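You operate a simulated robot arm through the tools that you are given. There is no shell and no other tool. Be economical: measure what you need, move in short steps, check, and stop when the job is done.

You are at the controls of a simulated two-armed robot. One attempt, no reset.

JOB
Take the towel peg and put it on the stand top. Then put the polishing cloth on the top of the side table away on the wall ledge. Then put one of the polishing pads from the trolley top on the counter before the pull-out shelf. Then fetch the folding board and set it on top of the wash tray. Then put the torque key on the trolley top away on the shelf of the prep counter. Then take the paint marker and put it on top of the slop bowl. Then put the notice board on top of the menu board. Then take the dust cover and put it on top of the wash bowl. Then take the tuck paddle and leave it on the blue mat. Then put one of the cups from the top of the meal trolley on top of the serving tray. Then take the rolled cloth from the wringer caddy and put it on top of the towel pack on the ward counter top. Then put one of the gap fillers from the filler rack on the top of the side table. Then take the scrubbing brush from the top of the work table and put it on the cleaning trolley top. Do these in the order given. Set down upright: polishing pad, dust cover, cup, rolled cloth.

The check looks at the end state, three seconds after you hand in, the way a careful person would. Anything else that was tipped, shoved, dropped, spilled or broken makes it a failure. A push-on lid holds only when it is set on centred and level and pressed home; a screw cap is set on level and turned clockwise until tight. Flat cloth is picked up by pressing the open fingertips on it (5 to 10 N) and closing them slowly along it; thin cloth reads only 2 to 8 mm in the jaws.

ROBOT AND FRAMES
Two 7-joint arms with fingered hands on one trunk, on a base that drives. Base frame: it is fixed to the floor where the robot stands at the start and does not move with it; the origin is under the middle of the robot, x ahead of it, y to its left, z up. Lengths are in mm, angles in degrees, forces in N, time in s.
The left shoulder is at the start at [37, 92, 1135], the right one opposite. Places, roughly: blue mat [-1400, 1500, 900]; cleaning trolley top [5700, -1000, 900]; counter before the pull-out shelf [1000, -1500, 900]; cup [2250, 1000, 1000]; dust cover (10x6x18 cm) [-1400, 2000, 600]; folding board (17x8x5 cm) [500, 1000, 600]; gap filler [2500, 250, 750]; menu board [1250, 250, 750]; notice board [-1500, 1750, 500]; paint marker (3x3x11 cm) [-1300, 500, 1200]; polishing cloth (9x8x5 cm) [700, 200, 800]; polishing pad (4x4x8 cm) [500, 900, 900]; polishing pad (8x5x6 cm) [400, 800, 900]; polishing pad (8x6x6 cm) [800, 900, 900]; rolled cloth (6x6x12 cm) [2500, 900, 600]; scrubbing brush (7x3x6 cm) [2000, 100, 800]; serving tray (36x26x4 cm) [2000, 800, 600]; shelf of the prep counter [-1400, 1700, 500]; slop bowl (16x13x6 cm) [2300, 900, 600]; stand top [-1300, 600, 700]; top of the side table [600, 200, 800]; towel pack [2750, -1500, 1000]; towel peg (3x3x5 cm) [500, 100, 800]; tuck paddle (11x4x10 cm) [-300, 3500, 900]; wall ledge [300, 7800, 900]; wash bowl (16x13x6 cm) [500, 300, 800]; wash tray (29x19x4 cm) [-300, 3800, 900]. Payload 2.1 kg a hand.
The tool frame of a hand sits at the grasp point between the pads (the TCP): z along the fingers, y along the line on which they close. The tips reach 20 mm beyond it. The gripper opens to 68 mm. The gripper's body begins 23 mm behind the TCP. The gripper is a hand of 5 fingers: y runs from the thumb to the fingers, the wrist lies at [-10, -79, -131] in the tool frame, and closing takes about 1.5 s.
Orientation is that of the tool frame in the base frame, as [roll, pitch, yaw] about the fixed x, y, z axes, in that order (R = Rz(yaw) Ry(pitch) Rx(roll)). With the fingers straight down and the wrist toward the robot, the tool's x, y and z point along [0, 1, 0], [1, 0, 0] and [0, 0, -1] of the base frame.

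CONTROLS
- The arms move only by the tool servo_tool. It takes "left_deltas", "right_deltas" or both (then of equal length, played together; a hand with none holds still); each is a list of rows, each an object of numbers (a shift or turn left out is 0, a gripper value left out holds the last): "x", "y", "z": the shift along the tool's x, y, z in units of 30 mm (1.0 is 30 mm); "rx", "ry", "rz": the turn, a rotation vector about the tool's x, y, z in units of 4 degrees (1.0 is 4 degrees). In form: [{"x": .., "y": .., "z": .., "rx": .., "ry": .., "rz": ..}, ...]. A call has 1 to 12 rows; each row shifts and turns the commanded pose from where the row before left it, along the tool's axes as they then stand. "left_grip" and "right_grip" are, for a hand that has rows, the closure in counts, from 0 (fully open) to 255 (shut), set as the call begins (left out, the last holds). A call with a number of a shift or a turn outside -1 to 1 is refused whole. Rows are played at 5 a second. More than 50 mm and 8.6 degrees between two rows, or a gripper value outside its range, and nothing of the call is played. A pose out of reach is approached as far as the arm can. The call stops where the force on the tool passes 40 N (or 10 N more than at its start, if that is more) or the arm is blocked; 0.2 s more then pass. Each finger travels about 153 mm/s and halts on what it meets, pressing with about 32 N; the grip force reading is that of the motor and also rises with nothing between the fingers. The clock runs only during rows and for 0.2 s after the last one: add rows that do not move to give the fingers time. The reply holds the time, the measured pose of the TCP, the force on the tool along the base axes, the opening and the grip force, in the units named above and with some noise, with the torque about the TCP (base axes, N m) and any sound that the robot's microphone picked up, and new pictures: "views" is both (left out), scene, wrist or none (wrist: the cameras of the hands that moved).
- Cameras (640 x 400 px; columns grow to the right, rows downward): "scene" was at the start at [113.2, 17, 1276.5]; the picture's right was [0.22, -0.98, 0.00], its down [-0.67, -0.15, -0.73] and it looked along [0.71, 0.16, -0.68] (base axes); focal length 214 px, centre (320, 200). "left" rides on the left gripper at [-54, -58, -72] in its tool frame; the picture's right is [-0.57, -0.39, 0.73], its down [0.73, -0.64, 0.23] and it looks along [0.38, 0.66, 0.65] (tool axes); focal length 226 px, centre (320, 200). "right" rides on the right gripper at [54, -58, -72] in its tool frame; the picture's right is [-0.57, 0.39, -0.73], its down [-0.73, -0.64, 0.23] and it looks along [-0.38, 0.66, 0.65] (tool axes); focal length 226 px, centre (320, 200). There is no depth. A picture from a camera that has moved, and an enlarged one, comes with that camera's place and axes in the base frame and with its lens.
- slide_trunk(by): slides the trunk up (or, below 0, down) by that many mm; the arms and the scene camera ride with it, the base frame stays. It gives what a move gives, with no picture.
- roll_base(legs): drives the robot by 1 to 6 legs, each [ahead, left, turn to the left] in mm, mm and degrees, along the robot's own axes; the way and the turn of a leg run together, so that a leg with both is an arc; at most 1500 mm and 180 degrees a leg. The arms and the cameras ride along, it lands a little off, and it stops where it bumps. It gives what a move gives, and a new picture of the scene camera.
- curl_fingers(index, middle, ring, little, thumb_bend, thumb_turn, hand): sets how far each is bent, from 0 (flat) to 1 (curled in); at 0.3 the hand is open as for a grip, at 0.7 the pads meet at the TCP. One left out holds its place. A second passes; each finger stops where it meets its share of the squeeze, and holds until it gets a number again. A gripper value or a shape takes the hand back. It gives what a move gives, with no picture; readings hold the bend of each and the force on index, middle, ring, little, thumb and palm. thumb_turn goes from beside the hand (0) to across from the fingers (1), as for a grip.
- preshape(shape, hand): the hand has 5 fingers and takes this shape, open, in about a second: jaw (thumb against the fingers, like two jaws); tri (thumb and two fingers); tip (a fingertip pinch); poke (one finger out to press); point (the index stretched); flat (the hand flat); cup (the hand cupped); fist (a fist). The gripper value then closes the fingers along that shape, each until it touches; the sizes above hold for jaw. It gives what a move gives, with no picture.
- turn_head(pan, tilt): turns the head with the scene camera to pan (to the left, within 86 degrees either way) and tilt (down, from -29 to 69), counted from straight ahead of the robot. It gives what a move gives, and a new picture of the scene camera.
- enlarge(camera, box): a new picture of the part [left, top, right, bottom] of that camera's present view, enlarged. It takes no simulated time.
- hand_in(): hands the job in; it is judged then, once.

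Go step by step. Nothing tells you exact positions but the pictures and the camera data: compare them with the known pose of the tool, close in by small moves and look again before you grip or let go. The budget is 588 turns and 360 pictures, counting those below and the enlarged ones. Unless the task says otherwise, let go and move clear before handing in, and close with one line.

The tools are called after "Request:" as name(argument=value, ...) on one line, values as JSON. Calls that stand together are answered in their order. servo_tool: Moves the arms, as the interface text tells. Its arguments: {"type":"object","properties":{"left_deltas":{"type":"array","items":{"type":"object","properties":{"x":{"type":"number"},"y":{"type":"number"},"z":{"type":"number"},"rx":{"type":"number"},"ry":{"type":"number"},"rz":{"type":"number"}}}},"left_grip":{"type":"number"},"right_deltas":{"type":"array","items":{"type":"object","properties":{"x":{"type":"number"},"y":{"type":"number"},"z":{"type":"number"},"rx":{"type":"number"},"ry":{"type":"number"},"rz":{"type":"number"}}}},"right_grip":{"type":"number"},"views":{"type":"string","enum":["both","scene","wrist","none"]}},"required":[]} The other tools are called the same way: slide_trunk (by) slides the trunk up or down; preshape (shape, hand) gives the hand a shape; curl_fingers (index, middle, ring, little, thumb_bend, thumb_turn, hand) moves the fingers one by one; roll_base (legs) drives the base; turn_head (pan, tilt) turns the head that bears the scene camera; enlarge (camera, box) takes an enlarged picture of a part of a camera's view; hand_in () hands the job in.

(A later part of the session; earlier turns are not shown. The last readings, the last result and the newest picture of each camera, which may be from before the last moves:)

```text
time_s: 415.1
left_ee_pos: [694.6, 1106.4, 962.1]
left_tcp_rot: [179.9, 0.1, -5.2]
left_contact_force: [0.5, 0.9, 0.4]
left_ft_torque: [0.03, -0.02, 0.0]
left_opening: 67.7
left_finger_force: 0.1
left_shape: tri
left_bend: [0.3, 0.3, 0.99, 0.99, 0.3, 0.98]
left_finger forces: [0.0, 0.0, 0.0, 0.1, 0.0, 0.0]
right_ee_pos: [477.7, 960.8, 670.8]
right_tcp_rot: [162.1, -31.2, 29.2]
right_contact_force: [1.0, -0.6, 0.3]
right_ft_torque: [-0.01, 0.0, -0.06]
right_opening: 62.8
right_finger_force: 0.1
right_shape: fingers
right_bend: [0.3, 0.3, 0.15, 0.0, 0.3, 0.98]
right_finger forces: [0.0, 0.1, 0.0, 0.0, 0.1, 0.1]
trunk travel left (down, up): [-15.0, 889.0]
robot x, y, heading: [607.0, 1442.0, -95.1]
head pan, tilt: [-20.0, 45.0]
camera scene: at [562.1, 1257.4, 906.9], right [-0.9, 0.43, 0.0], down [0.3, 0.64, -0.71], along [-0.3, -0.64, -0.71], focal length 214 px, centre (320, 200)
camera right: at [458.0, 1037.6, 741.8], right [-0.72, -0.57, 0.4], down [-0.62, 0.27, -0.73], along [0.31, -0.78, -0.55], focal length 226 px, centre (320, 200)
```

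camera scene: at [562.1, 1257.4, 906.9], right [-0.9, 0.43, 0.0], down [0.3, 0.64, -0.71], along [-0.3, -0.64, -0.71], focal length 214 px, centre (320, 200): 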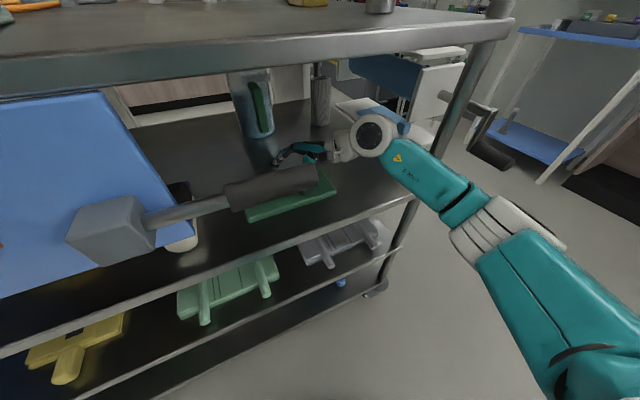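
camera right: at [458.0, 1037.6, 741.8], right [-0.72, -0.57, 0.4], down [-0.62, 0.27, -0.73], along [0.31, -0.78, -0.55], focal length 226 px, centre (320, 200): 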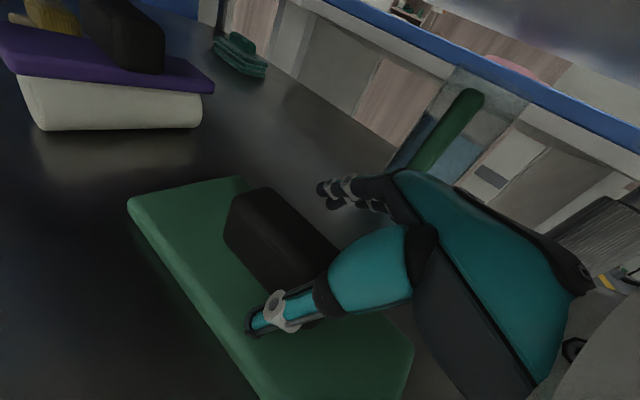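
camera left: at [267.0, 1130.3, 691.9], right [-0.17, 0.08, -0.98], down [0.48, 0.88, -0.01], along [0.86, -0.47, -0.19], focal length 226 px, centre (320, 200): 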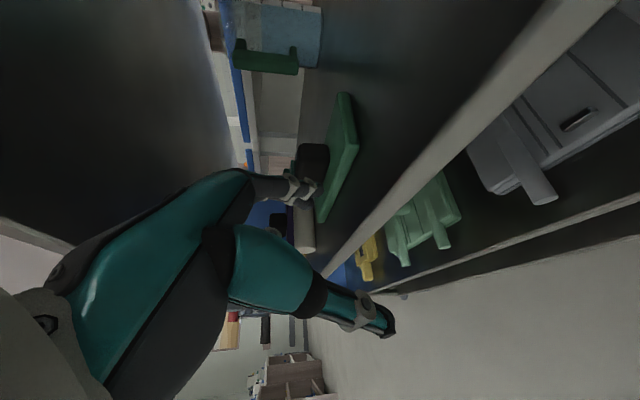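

No contact now. I'll close thumb, index, middle and ring onto the grip.

Request:
curl_fingers(hand="right", index=0.9, middle=0.9, ring=0.8, thumb_bend=0.9)

Request:
enlarge(camera="right", box=[100, 100, 500, 380])

```text
time_s: 416.1
left_ee_pos: [694.7, 1104.8, 960.3]
left_tcp_rot: [179.8, 0.0, -5.2]
left_contact_force: [0.0, 0.2, -0.2]
left_ft_torque: [0.03, 0.01, 0.03]
left_opening: 68.0
left_finger_force: 0.0
left_shape: tri
left_bend: [0.3, 0.3, 0.99, 0.99, 0.3, 0.98]
left_finger forces: [0.0, 0.0, 0.0, 0.0, 0.1, 0.1]
right_ee_pos: [478.1, 959.9, 670.3]
right_tcp_rot: [162.2, -31.1, 29.0]
right_contact_force: [-1.3, -0.3, -0.3]
right_ft_torque: [0.02, 0.03, 0.0]
right_opening: 21.2
right_finger_force: 20.9
right_shape: fingers
right_bend: [0.76, 0.75, 0.77, 0.0, 0.54, 0.93]
right_finger forces: [8.7, 7.9, 4.0, 0.0, 20.7, 0.0]
trunk travel left (down, up): [-15.0, 889.0]
robot x, y, heading: [605.0, 1442.2, -95.2]
head pan, tilt: [-20.0, 45.0]
```

```text
1.43 times, centred on (300, 240) of right
camera zoom: at [457.9, 1037.6, 742.0], right [-0.72, -0.57, 0.4], down [-0.62, 0.27, -0.73], along [0.31, -0.78, -0.55], focal length 323 px, centre (349, 143)
```

zoom: 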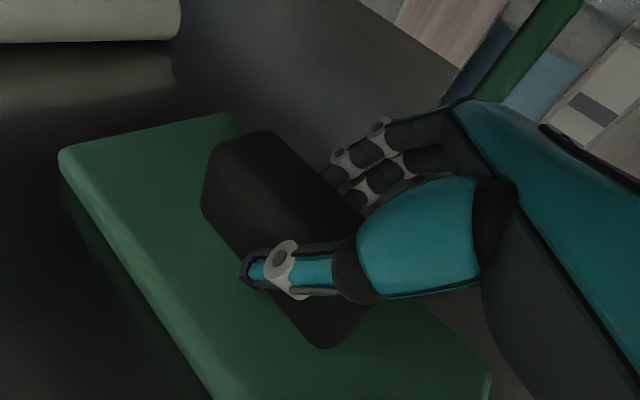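

Gripped firmly. I'll lift about 20 mm and look.

Request:
servo_tool(right_deltas=[{"x": 0.18, "y": 0.09, "z": -0.28}, {"x": 0.18, "y": 0.09, "z": -0.28}, {}], views="both")

```text
time_s: 416.9
left_ee_pos: [694.9, 1106.5, 961.3]
left_tcp_rot: [179.8, 0.2, -5.2]
left_contact_force: [0.1, -0.1, 0.0]
left_ft_torque: [0.0, -0.01, 0.0]
left_opening: 67.8
left_finger_force: 0.0
left_shape: tri
left_bend: [0.3, 0.3, 0.99, 0.99, 0.3, 0.98]
left_finger forces: [0.1, 0.0, 0.0, 0.0, 0.1, 0.0]
right_ee_pos: [476.2, 961.4, 691.6]
right_tcp_rot: [162.3, -31.2, 29.1]
right_contact_force: [-0.5, 0.7, -2.4]
right_ft_torque: [-0.03, -0.03, 0.05]
right_opening: 21.2
right_finger_force: 20.9
right_shape: fingers
right_bend: [0.76, 0.75, 0.77, 0.0, 0.54, 0.92]
right_finger forces: [8.7, 7.9, 4.0, 0.0, 20.8, 0.0]
trunk travel left (down, up): [-15.0, 889.0]
robot x, y, heading: [603.5, 1441.2, -95.2]
head pan, tilt: [-20.0, 45.0]
camera scene: at [562.1, 1257.3, 906.9], right [-0.9, 0.43, 0.0], down [0.3, 0.64, -0.71], along [-0.3, -0.64, -0.71], focal length 214 px, centre (320, 200)
camera right: at [457.6, 1037.9, 763.1], right [-0.72, -0.57, 0.4], down [-0.62, 0.27, -0.73], along [0.31, -0.78, -0.55], focal length 226 px, centre (320, 200)
```

scene: 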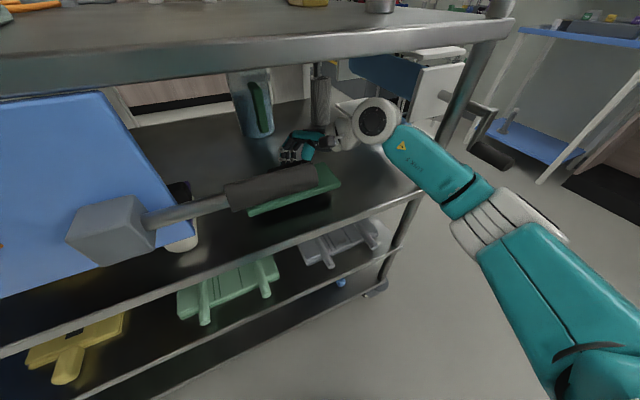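
right: 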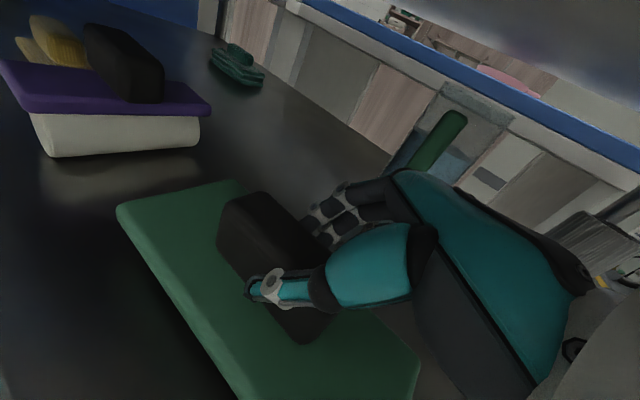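

It is lifted cleanly. I'll pull straight back out along the same line.

Request:
roll_base(legs=[[-100, -47, 0], [-130, -60, 0]])

```text
time_s: 419.1
left_ee_pos: [608.3, 1345.3, 960.3]
left_tcp_rot: [179.8, 0.2, -5.2]
left_contact_force: [-0.9, 0.0, -0.2]
left_ft_torque: [0.01, 0.01, -0.03]
left_opening: 67.7
left_finger_force: 0.1
left_shape: tri
left_bend: [0.3, 0.3, 0.99, 0.99, 0.3, 0.98]
left_finger forces: [0.0, 0.0, 0.1, 0.0, 0.0, 0.0]
right_ee_pos: [391.7, 1201.2, 692.4]
right_tcp_rot: [162.1, -31.1, 29.2]
right_contact_force: [-0.2, 0.4, -1.7]
right_ft_torque: [-0.02, 0.01, 0.02]
right_opening: 21.3
right_finger_force: 20.8
right_shape: fingers
right_bend: [0.76, 0.76, 0.77, 0.0, 0.54, 0.92]
right_finger forces: [8.8, 8.0, 3.9, 0.0, 20.7, 0.0]
trunk travel left (down, up): [-15.0, 889.0]
robot x, y, heading: [521.0, 1682.4, -94.9]
head pan, tilt: [-20.0, 45.0]
camera scene: at [475.6, 1496.3, 906.8], right [-0.91, 0.42, 0.0], down [0.3, 0.64, -0.71], along [-0.3, -0.64, -0.71], focal length 214 px, centre (320, 200)
```

scene: 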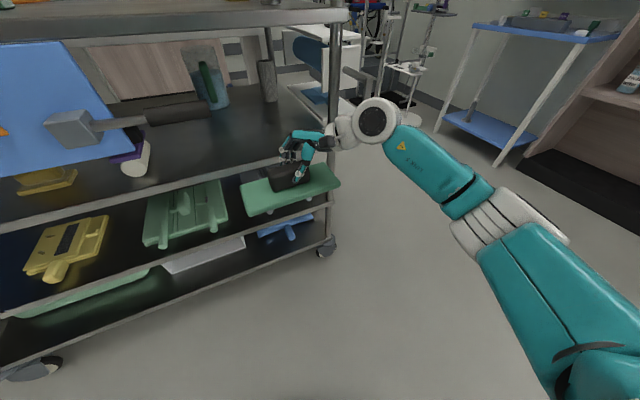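

The board is free. I'll raise it, back away, and turn towards the overbed table with the wash tray.

Request:
roll_base(legs=[[-200, 0, 0]])

Request:
slide_trunk(by=330)

Request:
roll_base(legs=[[0, 0, -175], [0, 1050, 0]])

Request:
turn_head(pan=0, tilt=25)

```text
time_s: 420.7
left_ee_pos: [627.3, 1543.4, 962.1]
left_tcp_rot: [179.8, 0.1, -5.1]
left_contact_force: [-0.2, 1.0, -0.8]
left_ft_torque: [0.0, -0.04, 0.03]
left_opening: 67.8
left_finger_force: 0.1
left_shape: tri
left_bend: [0.3, 0.3, 0.99, 0.99, 0.3, 0.98]
left_finger forces: [0.1, 0.0, 0.0, 0.0, 0.0, 0.0]
right_ee_pos: [409.5, 1397.6, 691.6]
right_tcp_rot: [162.2, -31.0, 29.2]
right_contact_force: [0.7, 0.2, -2.0]
right_ft_torque: [-0.01, 0.02, 0.01]
right_opening: 21.2
right_finger_force: 21.1
right_shape: fingers
right_bend: [0.76, 0.76, 0.77, 0.0, 0.54, 0.92]
right_finger forces: [8.8, 8.1, 3.9, 0.0, 20.6, 0.0]
trunk travel left (down, up): [-15.0, 889.0]
robot x, y, heading: [539.5, 1875.7, -95.2]
head pan, tilt: [-20.0, 45.0]
camera scene: at [493.5, 1694.4, 906.8], right [-0.91, 0.42, 0.0], down [0.3, 0.64, -0.71], along [-0.3, -0.64, -0.71], focal length 214 px, centre (320, 200)
```

scene: 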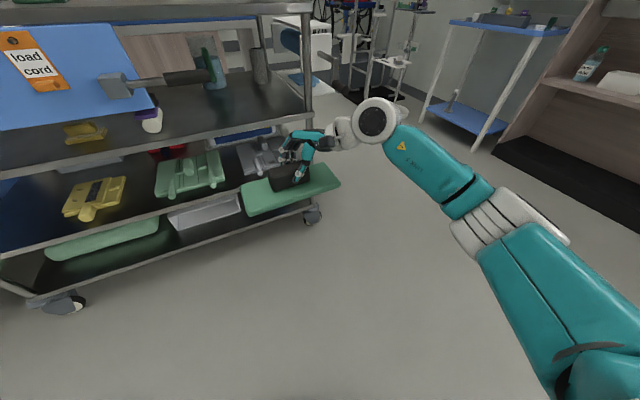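

```text
time_s: 423.9
left_ee_pos: [635.0, 1633.0, 1341.2]
left_tcp_rot: [167.7, 0.3, -5.2]
left_contact_force: [-0.8, 0.5, -1.0]
left_ft_torque: [0.01, -0.02, 0.0]
left_opening: 67.7
left_finger_force: 0.0
left_shape: tri
left_bend: [0.3, 0.3, 0.99, 0.99, 0.3, 0.98]
left_finger forces: [0.0, 0.0, 0.0, 0.1, 0.0, 0.0]
right_ee_pos: [412.3, 1428.6, 1099.0]
right_tcp_rot: [152.9, -25.0, 33.6]
right_contact_force: [0.5, -0.5, -1.3]
right_ft_torque: [0.01, 0.03, 0.04]
right_opening: 21.1
right_finger_force: 20.9
right_shape: fingers
right_bend: [0.76, 0.76, 0.78, 0.0, 0.54, 0.92]
right_finger forces: [8.9, 7.9, 3.7, 0.0, 20.7, 0.1]
trunk travel left (down, up): [-345.0, 559.0]
robot x, y, heading: [537.8, 1878.8, -95.1]
head pan, tilt: [-20.0, 45.0]
```

```text
time_s: 436.4
left_ee_pos: [-632.4, 2087.9, 1341.5]
left_tcp_rot: [167.7, 0.3, -178.8]
left_contact_force: [-0.1, -0.5, 0.7]
left_ft_torque: [0.01, -0.01, -0.01]
left_opening: 67.6
left_finger_force: 0.2
left_shape: tri
left_bend: [0.3, 0.3, 0.99, 0.99, 0.3, 0.98]
left_finger forces: [0.1, 0.0, 0.0, 0.0, 0.0, 0.0]
right_ee_pos: [-433.2, 2315.6, 1098.5]
right_tcp_rot: [153.0, -25.1, -140.1]
right_contact_force: [-0.1, -0.1, -0.3]
right_ft_torque: [0.02, -0.05, -0.01]
right_opening: 20.4
right_finger_force: 19.5
right_shape: fingers
right_bend: [0.76, 0.76, 0.78, 0.0, 0.54, 0.92]
right_finger forces: [8.2, 7.4, 3.2, 0.1, 19.2, 0.0]
trunk travel left (down, up): [-345.0, 559.0]
robot x, y, heading: [-508.7, 1855.0, 91.0]
head pan, tilt: [-20.0, 45.0]
camera scene: at [-483.6, 1968.4, 1243.5], right [0.95, -0.32, 0.0], down [-0.23, -0.67, -0.71], along [0.23, 0.67, -0.71], focal length 214 px, centre (320, 200)
```

scene: 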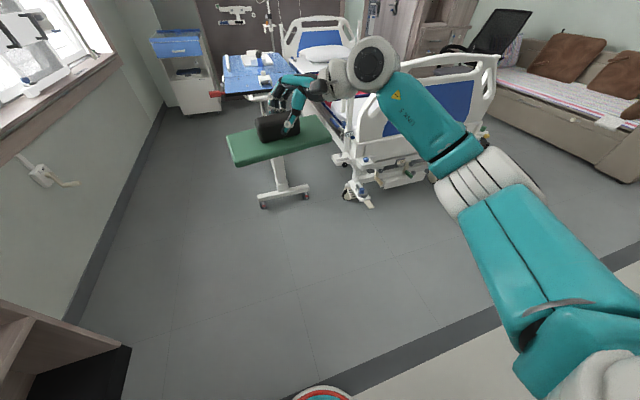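

```text
time_s: 437.3
left_ee_pos: [-630.8, 2086.8, 1341.4]
left_tcp_rot: [167.7, 0.4, -178.8]
left_contact_force: [1.2, -0.7, 0.5]
left_ft_torque: [0.03, 0.0, 0.01]
left_opening: 67.6
left_finger_force: 0.0
left_shape: tri
left_bend: [0.3, 0.3, 0.99, 0.99, 0.3, 0.98]
left_finger forces: [0.0, 0.0, 0.0, 0.0, 0.0, 0.0]
right_ee_pos: [-433.9, 2316.5, 1098.5]
right_tcp_rot: [153.0, -25.1, -140.1]
right_contact_force: [-0.3, -0.1, -0.5]
right_ft_torque: [0.02, 0.0, -0.01]
right_opening: 20.6
right_finger_force: 19.2
right_shape: fingers
right_bend: [0.76, 0.76, 0.78, 0.0, 0.54, 0.92]
right_finger forces: [8.3, 7.4, 3.4, 0.0, 19.1, 0.0]
trunk travel left (down, up): [-345.0, 559.0]
robot x, y, heading: [-506.2, 1852.4, 91.6]
head pan, tilt: [0.0, 25.0]
camera scene: at [-511.6, 1983.4, 1274.0], right [1.0, 0.02, 0.0], down [0.01, -0.42, -0.91], along [-0.02, 0.91, -0.42], focal length 214 px, centre (320, 200)
```

scene: 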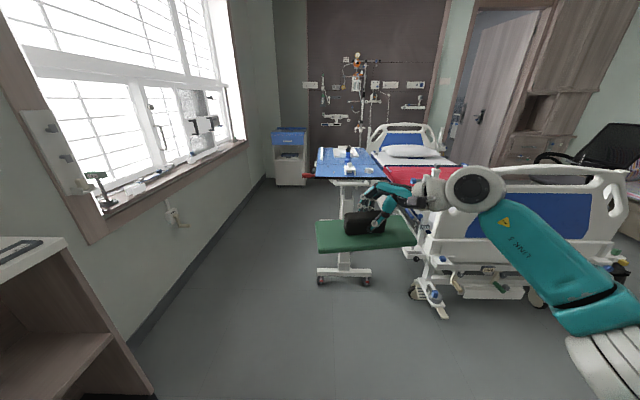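

The overbed table is ahead with the wash tray on it. I'll zoom in to locate tray and table.

Request:
enlarge(camera="scene", box=[280, 120, 440, 300])

```text
2.22 times, centred on (360, 210) of scene
camera zoom: at [-511.6, 1983.4, 1274.0], right [1.0, 0.02, 0.0], down [0.01, -0.42, -0.91], along [-0.02, 0.91, -0.42], focal length 477 px, centre (231, 178)
```

zoom: 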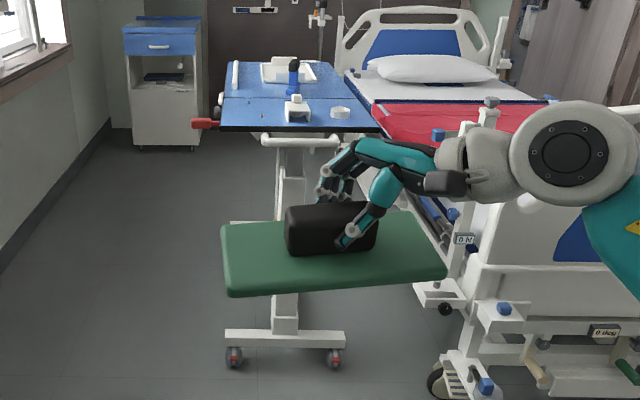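

The wash tray is near [-330, 3790] on the blue overbed table. I'll go along its left side and turn to face it.

Request:
roll_base(legs=[[0, 580, -1.3], [1500, 0, 0], [430, 0, 0], [0, 0, -90]])

Request:
turn_head(pan=0, tilt=40)

```text
time_s: 440.7
left_ee_pos: [-1194.4, 2080.3, 1340.3]
left_tcp_rot: [167.7, 0.3, -178.4]
left_contact_force: [-0.5, -0.5, 0.6]
left_ft_torque: [0.0, 0.0, -0.05]
left_opening: 67.7
left_finger_force: 0.2
left_shape: tri
left_bend: [0.3, 0.3, 0.99, 0.99, 0.3, 0.98]
left_finger forces: [0.0, 0.1, 0.0, 0.0, 0.0, 0.1]
right_ee_pos: [-997.1, 2311.9, 1098.2]
right_tcp_rot: [153.0, -25.0, -139.7]
right_contact_force: [-0.9, -0.2, -1.3]
right_ft_torque: [0.0, -0.03, 0.02]
right_opening: 20.3
right_finger_force: 18.9
right_shape: fingers
right_bend: [0.76, 0.76, 0.78, 0.0, 0.54, 0.92]
right_finger forces: [8.3, 7.5, 3.4, 0.1, 19.3, 0.0]
trunk travel left (down, up): [-345.0, 559.0]
robot x, y, heading: [-1070.0, 1848.2, 91.6]
head pan, tilt: [0.0, 25.0]
stopped in leg 1: the robot was blocked; the commanded pose is now the measured one
camera scene: at [-1073.7, 1977.3, 1274.1], right [1.0, 0.03, 0.0], down [0.01, -0.42, -0.91], along [-0.03, 0.91, -0.42], focal length 214 px, centre (320, 200)
```

scene: 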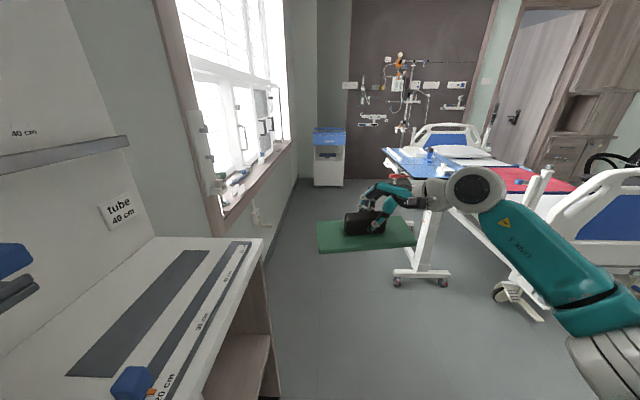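

```text
time_s: 441.4
left_ee_pos: [-1194.5, 2080.2, 1341.6]
left_tcp_rot: [167.7, 0.3, -178.4]
left_contact_force: [0.0, -0.2, 0.1]
left_ft_torque: [0.02, 0.01, 0.0]
left_opening: 67.8
left_finger_force: 0.0
left_shape: tri
left_bend: [0.3, 0.3, 0.99, 0.99, 0.3, 0.98]
left_finger forces: [0.0, 0.1, 0.1, 0.0, 0.0, 0.0]
right_ee_pos: [-997.7, 2311.0, 1098.3]
right_tcp_rot: [153.0, -25.2, -139.6]
right_contact_force: [0.8, -0.6, -1.1]
right_ft_torque: [0.02, -0.02, 0.0]
right_opening: 20.4
right_finger_force: 19.2
right_shape: fingers
right_bend: [0.76, 0.76, 0.78, 0.0, 0.54, 0.92]
right_finger forces: [8.3, 7.5, 3.4, 0.1, 19.3, 0.0]
trunk travel left (down, up): [-345.0, 559.0]
robot x, y, heading: [-1069.6, 1847.2, 91.6]
head pan, tilt: [0.0, 40.0]
camera scene: at [-1073.6, 1970.2, 1250.8], right [1.0, 0.03, 0.0], down [0.02, -0.64, -0.77], along [-0.02, 0.77, -0.64], focal length 214 px, centre (320, 200)
```

scene: 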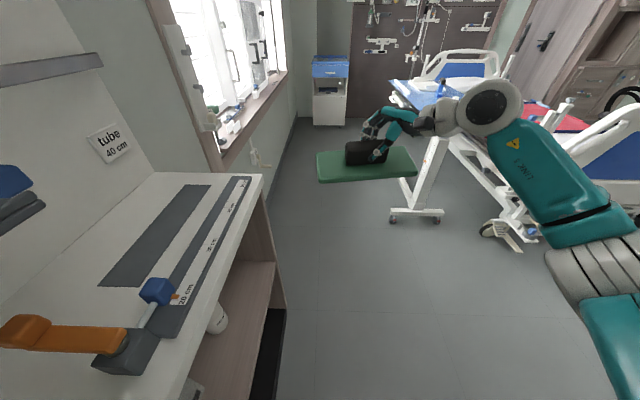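

I touched the prep counter's side; nothing on it looks disturbed. I'll move right a little and continue ahead.

Request:
roll_base(legs=[[0, -120, -1.5], [1500, 0, 0], [430, 0, 0], [0, 60, -90]])

Request:
turn_head(pan=0, tilt=35)

```text
time_s: 455.8
left_ee_pos: [-771.5, 3945.1, 1342.1]
left_tcp_rot: [167.7, 0.2, 90.8]
left_contact_force: [0.2, -0.3, 0.1]
left_ft_torque: [0.0, 0.02, -0.01]
left_opening: 68.0
left_finger_force: 0.2
left_shape: tri
left_bend: [0.3, 0.3, 0.99, 0.99, 0.3, 0.98]
left_finger forces: [0.0, 0.0, 0.1, 0.1, 0.0, 0.0]
right_ee_pos: [-546.0, 3745.5, 1099.4]
right_tcp_rot: [152.9, -25.0, 129.4]
right_contact_force: [-0.3, 0.0, -1.5]
right_ft_torque: [-0.01, 0.02, 0.01]
right_opening: 20.3
right_finger_force: 19.0
right_shape: fingers
right_bend: [0.76, 0.76, 0.78, 0.0, 0.54, 0.92]
right_finger forces: [7.9, 7.5, 3.1, 0.0, 18.8, 0.0]
trunk travel left (down, up): [-345.0, 559.0]
robot x, y, heading: [-1004.4, 3827.9, 0.8]
head pan, tilt: [0.0, 40.0]
camera scene: at [-883.8, 3825.1, 1250.7], right [0.01, -1.0, 0.0], down [-0.64, -0.01, -0.77], along [0.77, 0.01, -0.64], focal length 214 px, centre (320, 200)
```

scene: 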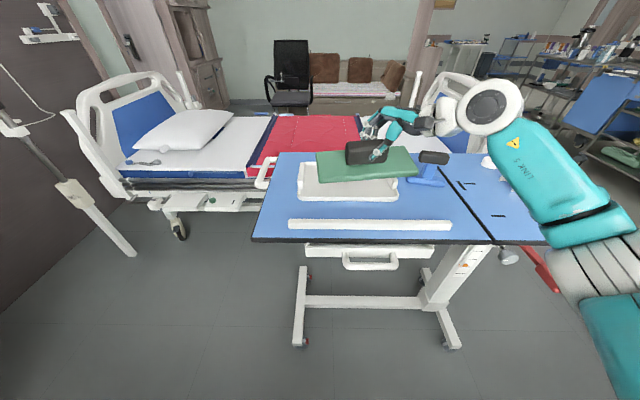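

```text
time_s: 456.4
left_ee_pos: [-772.3, 3945.3, 1340.8]
left_tcp_rot: [167.7, 0.3, 90.7]
left_contact_force: [-0.3, -0.2, 0.1]
left_ft_torque: [0.0, 0.01, -0.01]
left_opening: 67.6
left_finger_force: 0.0
left_shape: tri
left_bend: [0.3, 0.3, 0.99, 0.99, 0.3, 0.98]
left_finger forces: [0.0, 0.0, 0.0, 0.0, 0.0, 0.1]
right_ee_pos: [-545.8, 3745.4, 1099.8]
right_tcp_rot: [153.1, -25.0, 129.4]
right_contact_force: [-0.5, -0.1, -0.7]
right_ft_torque: [-0.01, -0.05, -0.02]
right_opening: 20.4
right_finger_force: 18.7
right_shape: fingers
right_bend: [0.76, 0.76, 0.78, 0.0, 0.54, 0.92]
right_finger forces: [7.8, 7.4, 3.2, 0.1, 18.8, 0.0]
trunk travel left (down, up): [-345.0, 559.0]
robot x, y, heading: [-1006.6, 3826.6, 0.9]
head pan, tilt: [0.0, 35.0]
camera scene: at [-880.8, 3825.1, 1258.3], right [0.01, -1.0, 0.0], down [-0.57, -0.01, -0.82], along [0.82, 0.01, -0.57], focal length 214 px, centre (320, 200)
```

scene: 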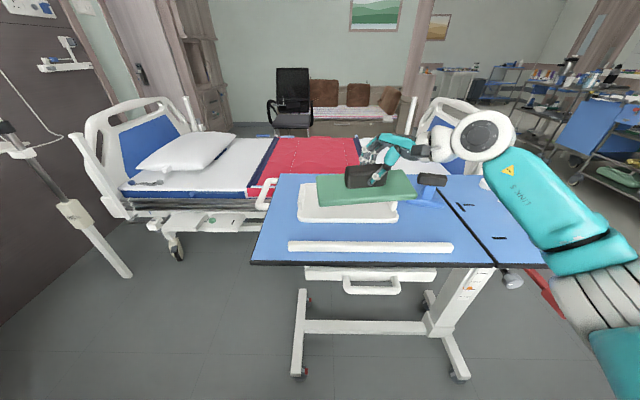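

The tray spans about x -470..-280, y 3628..3883. My board hides its inside, so I'll check with the right wrist camera and zoom.

Request:
enlarge(camera="right", box=[0, 0, 640, 400])

Request:
enlarge(camera="scene", box=[240, 120, 480, 270])

```text
1.00 times, centred on (320, 200) of right
camera zoom: at [-631.5, 3716.5, 1155.5], right [0.56, -0.66, 0.51], down [-0.07, -0.65, -0.76], along [0.83, 0.39, -0.41], focal length 226 px, centre (320, 200)
```

zoom: 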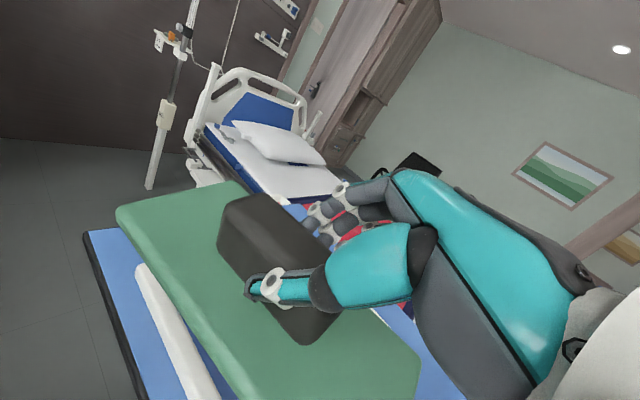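

```text
2.67 times, centred on (360, 195) of scene
camera zoom: at [-880.8, 3825.1, 1258.3], right [0.01, -1.0, 0.0], down [-0.57, -0.01, -0.82], along [0.82, 0.01, -0.57], focal length 572 px, centre (213, 213)
```

zoom: 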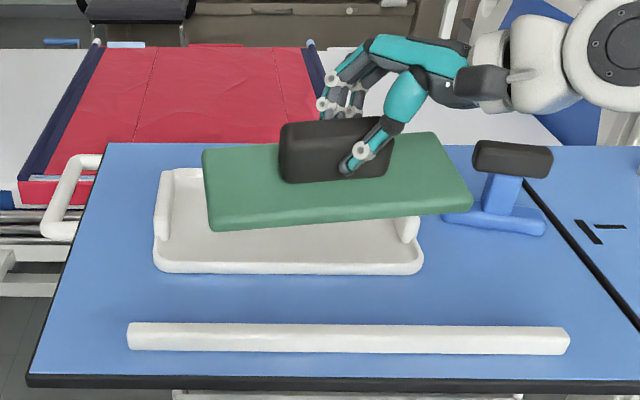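

The tray is empty. I'll first correct the board's tilt from the trunk move, then drive it over the tray.

Request:
servo_tool(right_deltas=[{"rx": 0.6, "ry": 0.35, "rz": 0.47, "z": 0.4}, {"rx": 0.6, "ry": 0.35, "rz": 0.47, "z": 0.4}, {"rx": 0.6, "ry": 0.36, "rz": 0.46, "z": 0.4}, {}], views="none")

Request:
roll_base(legs=[[150, 0, -0.9]])

```text
time_s: 457.4
left_ee_pos: [-771.7, 3945.9, 1340.2]
left_tcp_rot: [167.7, 0.3, 90.7]
left_contact_force: [-0.5, -0.3, -1.1]
left_ft_torque: [0.01, 0.0, 0.02]
left_opening: 68.0
left_finger_force: 0.2
left_shape: tri
left_bend: [0.3, 0.3, 0.99, 0.99, 0.3, 0.98]
left_finger forces: [0.0, 0.0, 0.0, 0.1, 0.0, 0.0]
right_ee_pos: [-542.7, 3765.2, 1068.9]
right_tcp_rot: [162.0, -31.2, 125.4]
right_contact_force: [0.0, 0.0, -1.5]
right_ft_torque: [-0.02, -0.01, -0.02]
right_opening: 20.2
right_finger_force: 18.7
right_shape: fingers
right_bend: [0.76, 0.76, 0.78, 0.0, 0.54, 0.92]
right_finger forces: [8.0, 7.5, 3.3, 0.0, 18.7, 0.0]
trunk travel left (down, up): [-345.0, 559.0]
robot x, y, heading: [-1002.8, 3821.6, 1.0]
head pan, tilt: [0.0, 35.0]
```

```text
time_s: 458.8
left_ee_pos: [-619.9, 3942.6, 1340.6]
left_tcp_rot: [167.6, 0.3, 90.0]
left_contact_force: [0.3, 0.5, 0.0]
left_ft_torque: [0.01, 0.0, -0.02]
left_opening: 67.8
left_finger_force: 0.3
left_shape: tri
left_bend: [0.3, 0.3, 0.99, 0.99, 0.3, 0.98]
left_finger forces: [0.1, 0.0, 0.1, 0.1, 0.0, 0.0]
right_ee_pos: [-393.6, 3760.2, 1069.0]
right_tcp_rot: [162.1, -31.1, 124.5]
right_contact_force: [0.7, -0.2, -1.5]
right_ft_torque: [-0.04, 0.01, -0.02]
right_opening: 20.0
right_finger_force: 18.0
right_shape: fingers
right_bend: [0.76, 0.76, 0.78, 0.0, 0.54, 0.92]
right_finger forces: [7.9, 7.5, 3.2, 0.1, 18.7, 0.0]
trunk travel left (down, up): [-345.0, 559.0]
robot x, y, heading: [-856.0, 3821.7, 0.0]
head pan, tilt: [0.0, 35.0]
camera scene: at [-730.2, 3824.3, 1258.3], right [0.0, -1.0, 0.0], down [-0.57, 0.0, -0.82], along [0.82, 0.0, -0.57], focal length 214 px, centre (320, 200)
```

scene: 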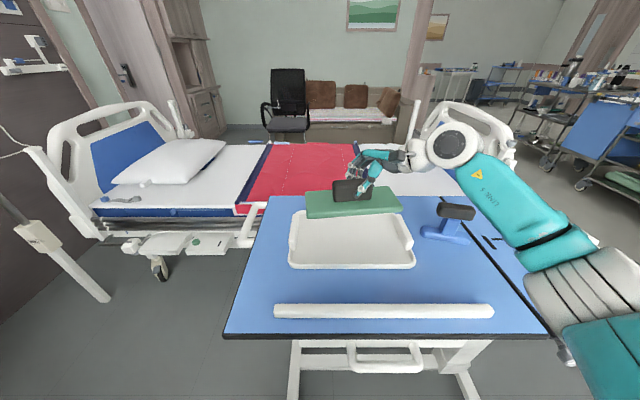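

The board is level and the tray clear. I'll centre it over the tray and lower in steps.

Request:
servo_tool(right_deltas=[{"x": -0.62, "y": -0.05, "z": 0.615}, {"x": -0.62, "y": -0.05, "z": 0.615}, {"x": -0.62, "y": -0.05, "z": 0.615}, {"x": -0.62, "y": -0.05, "z": 0.615}, {}], views="both")

```text
time_s: 460.0
left_ee_pos: [-620.3, 3943.5, 1340.9]
left_tcp_rot: [167.7, 0.3, 89.9]
left_contact_force: [-0.3, -0.6, 0.2]
left_ft_torque: [-0.01, 0.03, 0.0]
left_opening: 68.0
left_finger_force: 0.0
left_shape: tri
left_bend: [0.3, 0.3, 0.99, 0.99, 0.3, 0.98]
left_finger forces: [0.1, 0.0, 0.0, 0.1, 0.0, 0.1]
right_ee_pos: [-387.0, 3756.1, 1044.8]
right_tcp_rot: [162.0, -31.1, 124.5]
right_contact_force: [1.0, -0.1, -0.7]
right_ft_torque: [-0.02, -0.01, 0.03]
right_opening: 20.1
right_finger_force: 18.5
right_shape: fingers
right_bend: [0.76, 0.76, 0.78, 0.0, 0.54, 0.92]
right_finger forces: [8.0, 7.4, 3.3, 0.0, 18.7, 0.0]
right hand out of reach, approached as far as the arm can: row 2, 3, 4
trunk travel left (down, up): [-345.0, 559.0]
robot x, y, heading: [-856.4, 3827.8, -0.1]
head pan, tilt: [0.0, 35.0]
camera scene: at [-730.5, 3824.4, 1258.3], right [0.0, -1.0, 0.0], down [-0.57, 0.0, -0.82], along [0.82, 0.0, -0.57], focal length 214 px, centre (320, 200)
camera right: at [-462.3, 3729.5, 1115.9], right [0.63, -0.66, 0.4], down [-0.21, -0.65, -0.73], along [0.75, 0.38, -0.55], focal length 226 px, centre (320, 200)
```

scene: 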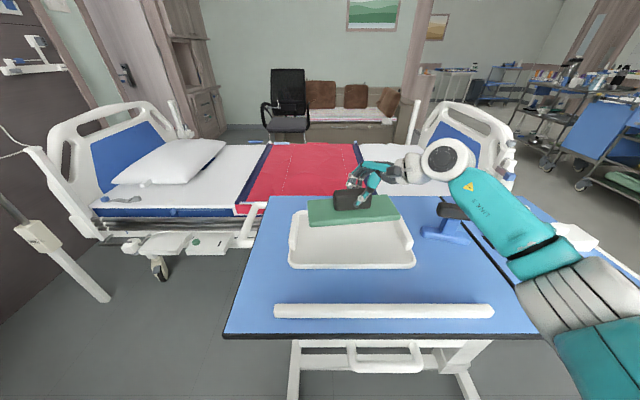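
right: 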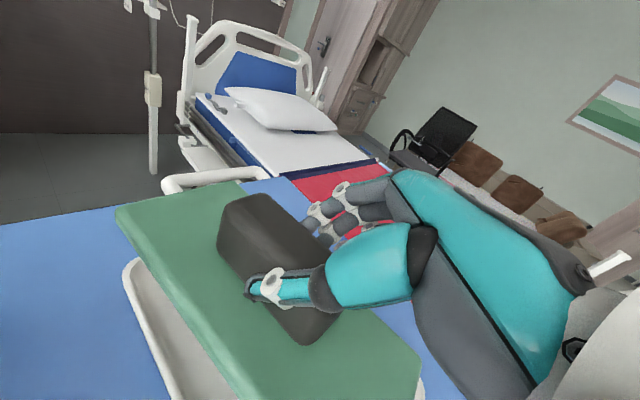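

The arm can't go lower at this trunk height. I'll reset its command to where it is and lower with the trunk instead.

Request:
servo_tool(right_deltas=[{"x": 0.62, "y": 0.05, "z": -0.63}, {"x": 0.62, "y": 0.05, "z": -0.63}, {"x": 0.5, "y": 0.04, "z": -0.5}, {}], views="none")

Request:
slide_trunk(by=-90)

```text
time_s: 461.0
left_ee_pos: [-619.6, 3943.9, 1341.2]
left_tcp_rot: [167.7, 0.3, 90.0]
left_contact_force: [-1.6, 0.2, -0.1]
left_ft_torque: [-0.03, 0.02, -0.01]
left_opening: 67.7
left_finger_force: 0.0
left_shape: tri
left_bend: [0.3, 0.3, 0.99, 0.99, 0.3, 0.98]
left_finger forces: [0.0, 0.0, 0.0, 0.0, 0.0, 0.0]
right_ee_pos: [-407.0, 3766.3, 1117.5]
right_tcp_rot: [162.1, -31.1, 124.6]
right_contact_force: [0.6, 0.3, -1.3]
right_ft_torque: [0.01, -0.03, -0.01]
right_opening: 19.7
right_finger_force: 19.1
right_shape: fingers
right_bend: [0.77, 0.76, 0.78, 0.0, 0.54, 0.92]
right_finger forces: [7.9, 7.6, 3.3, 0.0, 18.8, 0.1]
trunk travel left (down, up): [-345.0, 559.0]
robot x, y, heading: [-856.9, 3824.2, 0.1]
head pan, tilt: [0.0, 35.0]
```

```text
time_s: 462.3
left_ee_pos: [-621.9, 3943.3, 1252.1]
left_tcp_rot: [167.7, 0.2, 90.0]
left_contact_force: [0.6, 0.1, -0.1]
left_ft_torque: [-0.03, 0.0, -0.01]
left_opening: 67.9
left_finger_force: 0.0
left_shape: tri
left_bend: [0.3, 0.3, 0.99, 0.99, 0.3, 0.98]
left_finger forces: [0.0, 0.0, 0.0, 0.0, 0.1, 0.1]
right_ee_pos: [-407.5, 3765.5, 1025.9]
right_tcp_rot: [162.0, -31.2, 124.6]
right_contact_force: [0.5, 1.0, -0.6]
right_ft_torque: [0.01, -0.03, -0.05]
right_opening: 20.2
right_finger_force: 18.9
right_shape: fingers
right_bend: [0.77, 0.76, 0.78, 0.0, 0.54, 0.92]
right_finger forces: [7.9, 7.5, 3.2, 0.1, 18.8, 0.0]
trunk travel left (down, up): [-255.0, 649.0]
robot x, y, heading: [-857.3, 3826.9, -0.2]
head pan, tilt: [0.0, 35.0]
```

That works one-to-one. I'll shift the base to centre the board over the tray and lower the trunk 60 mm.

Request:
roll_base(legs=[[40, -17, 0]])

Request:
slide_trunk(by=-60)

Request:
servo_tool(right_deltas=[{}], views="both")

```text
time_s: 463.1
left_ee_pos: [-580.1, 3925.7, 1251.9]
left_tcp_rot: [167.7, 0.3, 89.9]
left_contact_force: [-0.7, -0.5, -0.4]
left_ft_torque: [0.02, -0.04, 0.01]
left_opening: 67.7
left_finger_force: 0.0
left_shape: tri
left_bend: [0.3, 0.3, 0.99, 0.99, 0.3, 0.98]
left_finger forces: [0.1, 0.0, 0.0, 0.1, 0.0, 0.0]
right_ee_pos: [-367.6, 3749.0, 1025.1]
right_tcp_rot: [162.1, -31.1, 124.6]
right_contact_force: [-0.5, 0.0, 0.4]
right_ft_torque: [-0.02, -0.02, 0.01]
right_opening: 19.9
right_finger_force: 19.3
right_shape: fingers
right_bend: [0.77, 0.76, 0.78, 0.0, 0.54, 0.92]
right_finger forces: [8.1, 7.6, 3.3, 0.0, 18.9, 0.0]
trunk travel left (down, up): [-255.0, 649.0]
robot x, y, heading: [-809.4, 3807.8, -0.0]
head pan, tilt: [0.0, 35.0]
camera scene: at [-675.9, 3807.2, 1167.4], right [0.0, -1.0, 0.0], down [-0.57, 0.0, -0.82], along [0.82, 0.0, -0.57], focal length 214 px, centre (320, 200)
```

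scene: 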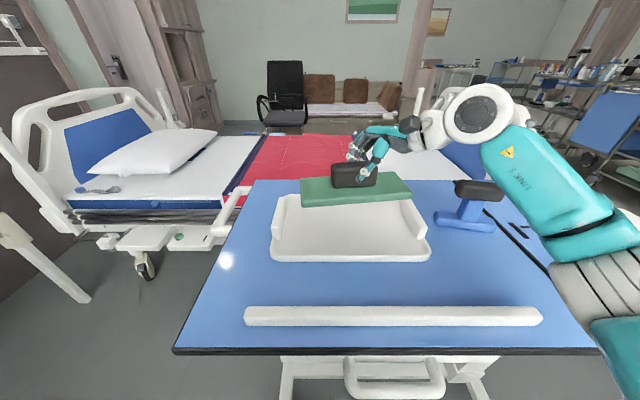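

```text
time_s: 464.1
left_ee_pos: [-581.3, 3927.4, 1191.0]
left_tcp_rot: [167.6, 0.3, 89.9]
left_contact_force: [0.2, 0.3, 0.1]
left_ft_torque: [-0.02, 0.01, 0.01]
left_opening: 67.7
left_finger_force: 0.0
left_shape: tri
left_bend: [0.3, 0.3, 0.99, 0.99, 0.3, 0.98]
left_finger forces: [0.0, 0.0, 0.0, 0.0, 0.0, 0.1]
right_ee_pos: [-369.0, 3748.8, 965.8]
right_tcp_rot: [162.1, -31.0, 124.4]
right_contact_force: [0.5, -0.6, -1.8]
right_ft_torque: [-0.01, -0.07, -0.02]
right_opening: 19.7
right_finger_force: 18.9
right_shape: fingers
right_bend: [0.77, 0.76, 0.78, 0.0, 0.54, 0.92]
right_finger forces: [8.0, 7.6, 3.3, 0.0, 18.8, 0.0]
trunk travel left (down, up): [-195.0, 709.0]
robot x, y, heading: [-815.6, 3811.2, 0.0]
head pan, tilt: [0.0, 35.0]
```

```text
time_s: 464.6
left_ee_pos: [-582.1, 3927.0, 1191.2]
left_tcp_rot: [167.6, 0.2, 89.9]
left_contact_force: [-0.2, 0.0, -0.7]
left_ft_torque: [0.02, 0.0, 0.0]
left_opening: 67.7
left_finger_force: 0.1
left_shape: tri
left_bend: [0.3, 0.3, 0.99, 0.99, 0.3, 0.98]
left_finger forces: [0.0, 0.1, 0.1, 0.0, 0.0, 0.0]
right_ee_pos: [-369.7, 3748.7, 967.3]
right_tcp_rot: [162.1, -31.0, 124.6]
right_contact_force: [0.7, 0.3, -1.0]
right_ft_torque: [0.02, 0.02, -0.01]
right_opening: 19.9
right_finger_force: 18.7
right_shape: fingers
right_bend: [0.77, 0.76, 0.78, 0.0, 0.54, 0.92]
right_finger forces: [8.0, 7.5, 3.3, 0.0, 18.9, 0.0]
trunk travel left (down, up): [-195.0, 709.0]
robot x, y, heading: [-816.5, 3807.0, 0.1]
head pan, tilt: [0.0, 35.0]
camera scene: at [-665.4, 3807.8, 1106.8], right [0.0, -1.0, 0.0], down [-0.57, 0.0, -0.82], along [0.82, 0.0, -0.57], focal length 214 px, centre (320, 200)
camera right: at [-444.4, 3721.1, 1037.4], right [0.63, -0.66, 0.4], down [-0.21, -0.65, -0.73], along [0.75, 0.38, -0.55], focal length 226 px, centre (320, 200)
```

scene: 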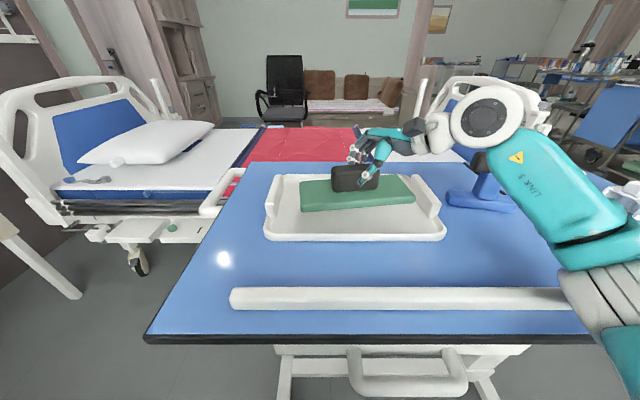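
right: 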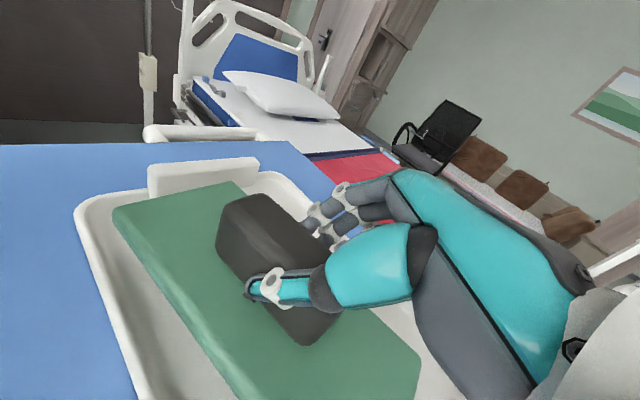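

It's centred over the tray. I'll lower gently until it rests.

Request:
servo_tool(right_deltas=[{"x": -0.16, "y": -0.08, "z": 0.25}, {"x": -0.16, "y": -0.08, "z": 0.25}, {"x": -0.1, "y": -0.05, "z": 0.16}, {"x": -0.07, "y": -0.035, "z": 0.11}, {"x": -0.07, "y": -0.035, "z": 0.11}, {"x": -0.07, "y": -0.035, "z": 0.11}, {"x": -0.07, "y": -0.035, "z": 0.11}, {"x": -0.07, "y": -0.035, "z": 0.11}, {}], views="both")

```text
time_s: 466.6
left_ee_pos: [-588.4, 3934.3, 1194.8]
left_tcp_rot: [167.2, 0.7, 89.9]
left_contact_force: [0.8, -0.2, 0.4]
left_ft_torque: [-0.05, 0.0, 0.04]
left_opening: 67.7
left_finger_force: 0.0
left_shape: tri
left_bend: [0.3, 0.3, 0.99, 0.99, 0.3, 0.98]
left_finger forces: [0.0, 0.0, 0.1, 0.0, 0.1, 0.1]
right_ee_pos: [-372.7, 3753.4, 933.9]
right_tcp_rot: [160.9, -30.0, 125.0]
right_contact_force: [0.8, 0.5, -1.6]
right_ft_torque: [-0.03, -0.03, -0.03]
right_opening: 19.8
right_finger_force: 18.5
right_shape: fingers
right_bend: [0.77, 0.76, 0.78, 0.0, 0.54, 0.92]
right_finger forces: [8.0, 7.6, 3.3, 0.1, 18.7, 0.1]
trunk travel left (down, up): [-195.0, 709.0]
robot x, y, heading: [-814.2, 3808.5, 0.1]
head pan, tilt: [0.0, 35.0]
camera scene: at [-671.4, 3814.0, 1109.4], right [0.0, -1.0, 0.01], down [-0.57, -0.01, -0.82], along [0.82, 0.0, -0.57], focal length 214 px, centre (320, 200)
camera right: at [-450.4, 3725.9, 1002.4], right [0.62, -0.66, 0.42], down [-0.19, -0.65, -0.74], along [0.76, 0.38, -0.53], focal length 226 px, centre (320, 200)
```

scene: 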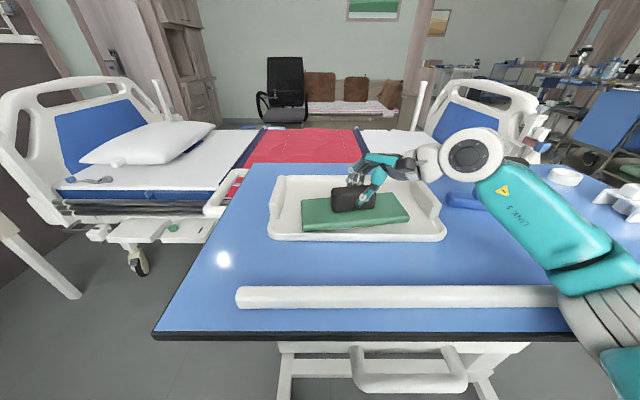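
right: 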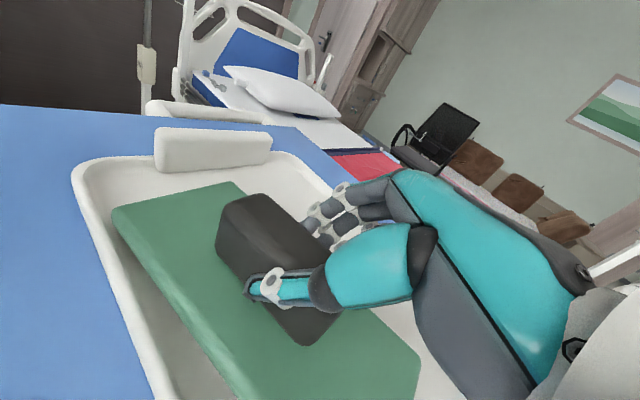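

My upper arm is pressing on the table edge. I'll lift slightly, move the base back 40 mm and extend the arm by the same amount.

Request:
servo_tool(right_deltas=[{"x": 0.2, "y": 0.1, "z": -0.32}, {"x": 0.2, "y": 0.1, "z": -0.32}, {}], views="none")

Request:
roll_base(legs=[[-45, 0, 0]])

Request:
servo_tool(right_deltas=[{"x": -0.24, "y": 0.44}, {"x": -0.24, "y": 0.44}, {"x": -0.24, "y": 0.44}, {}], views="scene")

```text
time_s: 467.4
left_ee_pos: [-586.4, 3925.8, 1192.0]
left_tcp_rot: [167.2, 0.2, 90.0]
left_contact_force: [-0.6, -0.8, -0.8]
left_ft_torque: [-0.01, 0.03, 0.04]
left_opening: 67.9
left_finger_force: 0.0
left_shape: tri
left_bend: [0.3, 0.3, 0.99, 0.99, 0.3, 0.98]
left_finger forces: [0.0, 0.0, 0.0, 0.0, 0.1, 0.1]
right_ee_pos: [-373.7, 3747.7, 944.4]
right_tcp_rot: [161.9, -31.0, 124.7]
right_contact_force: [1.0, -0.1, -1.2]
right_ft_torque: [0.02, -0.01, 0.01]
right_opening: 19.5
right_finger_force: 18.7
right_shape: fingers
right_bend: [0.77, 0.77, 0.78, 0.0, 0.54, 0.92]
right_finger forces: [8.0, 7.5, 3.1, 0.0, 18.6, 0.1]
trunk travel left (down, up): [-195.0, 709.0]
robot x, y, heading: [-814.7, 3809.5, 0.0]
head pan, tilt: [0.0, 35.0]
```

```text
time_s: 468.2
left_ee_pos: [-625.0, 3926.2, 1190.5]
left_tcp_rot: [167.7, 0.4, 89.9]
left_contact_force: [0.0, -0.3, -0.5]
left_ft_torque: [0.0, 0.05, 0.01]
left_opening: 67.8
left_finger_force: 0.0
left_shape: tri
left_bend: [0.3, 0.3, 0.99, 0.99, 0.3, 0.98]
left_finger forces: [0.0, 0.0, 0.0, 0.2, 0.1, 0.0]
right_ee_pos: [-412.3, 3747.4, 944.2]
right_tcp_rot: [162.1, -31.2, 124.6]
right_contact_force: [0.5, 0.9, -0.9]
right_ft_torque: [-0.01, 0.02, 0.0]
right_opening: 19.7
right_finger_force: 19.4
right_shape: fingers
right_bend: [0.77, 0.77, 0.78, 0.0, 0.54, 0.92]
right_finger forces: [8.0, 7.6, 3.1, 0.0, 18.6, 0.0]
trunk travel left (down, up): [-195.0, 709.0]
robot x, y, heading: [-857.6, 3808.5, -0.1]
head pan, tilt: [0.0, 35.0]
camera scene: at [-709.2, 3807.3, 1106.5], right [0.0, -1.0, 0.0], down [-0.57, 0.0, -0.82], along [0.82, 0.0, -0.57], focal length 214 px, centre (320, 200)
```

scene: 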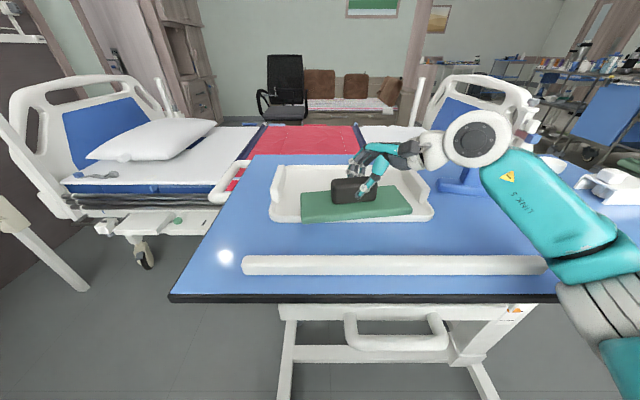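

```text
time_s: 469.2
left_ee_pos: [-625.4, 3926.5, 1191.1]
left_tcp_rot: [167.6, 0.3, 89.8]
left_contact_force: [-0.9, -0.3, -0.8]
left_ft_torque: [0.0, -0.01, 0.0]
left_opening: 67.9
left_finger_force: 0.0
left_shape: tri
left_bend: [0.3, 0.3, 0.99, 0.99, 0.3, 0.98]
left_finger forces: [0.0, 0.0, 0.0, 0.0, 0.0, 0.0]
right_ee_pos: [-368.0, 3748.7, 944.5]
right_tcp_rot: [162.0, -31.1, 124.7]
right_contact_force: [-0.5, -0.5, -2.2]
right_ft_torque: [-0.01, 0.0, 0.03]
right_opening: 19.7
right_finger_force: 18.3
right_shape: fingers
right_bend: [0.77, 0.77, 0.78, 0.0, 0.54, 0.92]
right_finger forces: [7.9, 7.7, 3.1, 0.1, 18.6, 0.0]
trunk travel left (down, up): [-195.0, 709.0]
robot x, y, heading: [-858.6, 3809.0, -0.0]
head pan, tilt: [0.0, 35.0]
camera scene: at [-709.3, 3807.3, 1106.5], right [0.0, -1.0, 0.0], down [-0.57, 0.0, -0.82], along [0.82, 0.0, -0.57], focal length 214 px, centre (320, 200)
```

scene: 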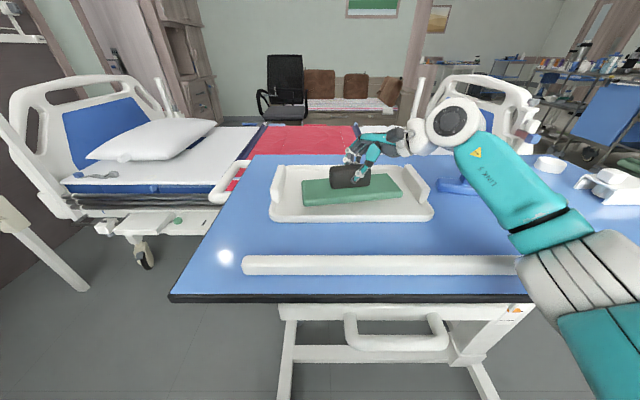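

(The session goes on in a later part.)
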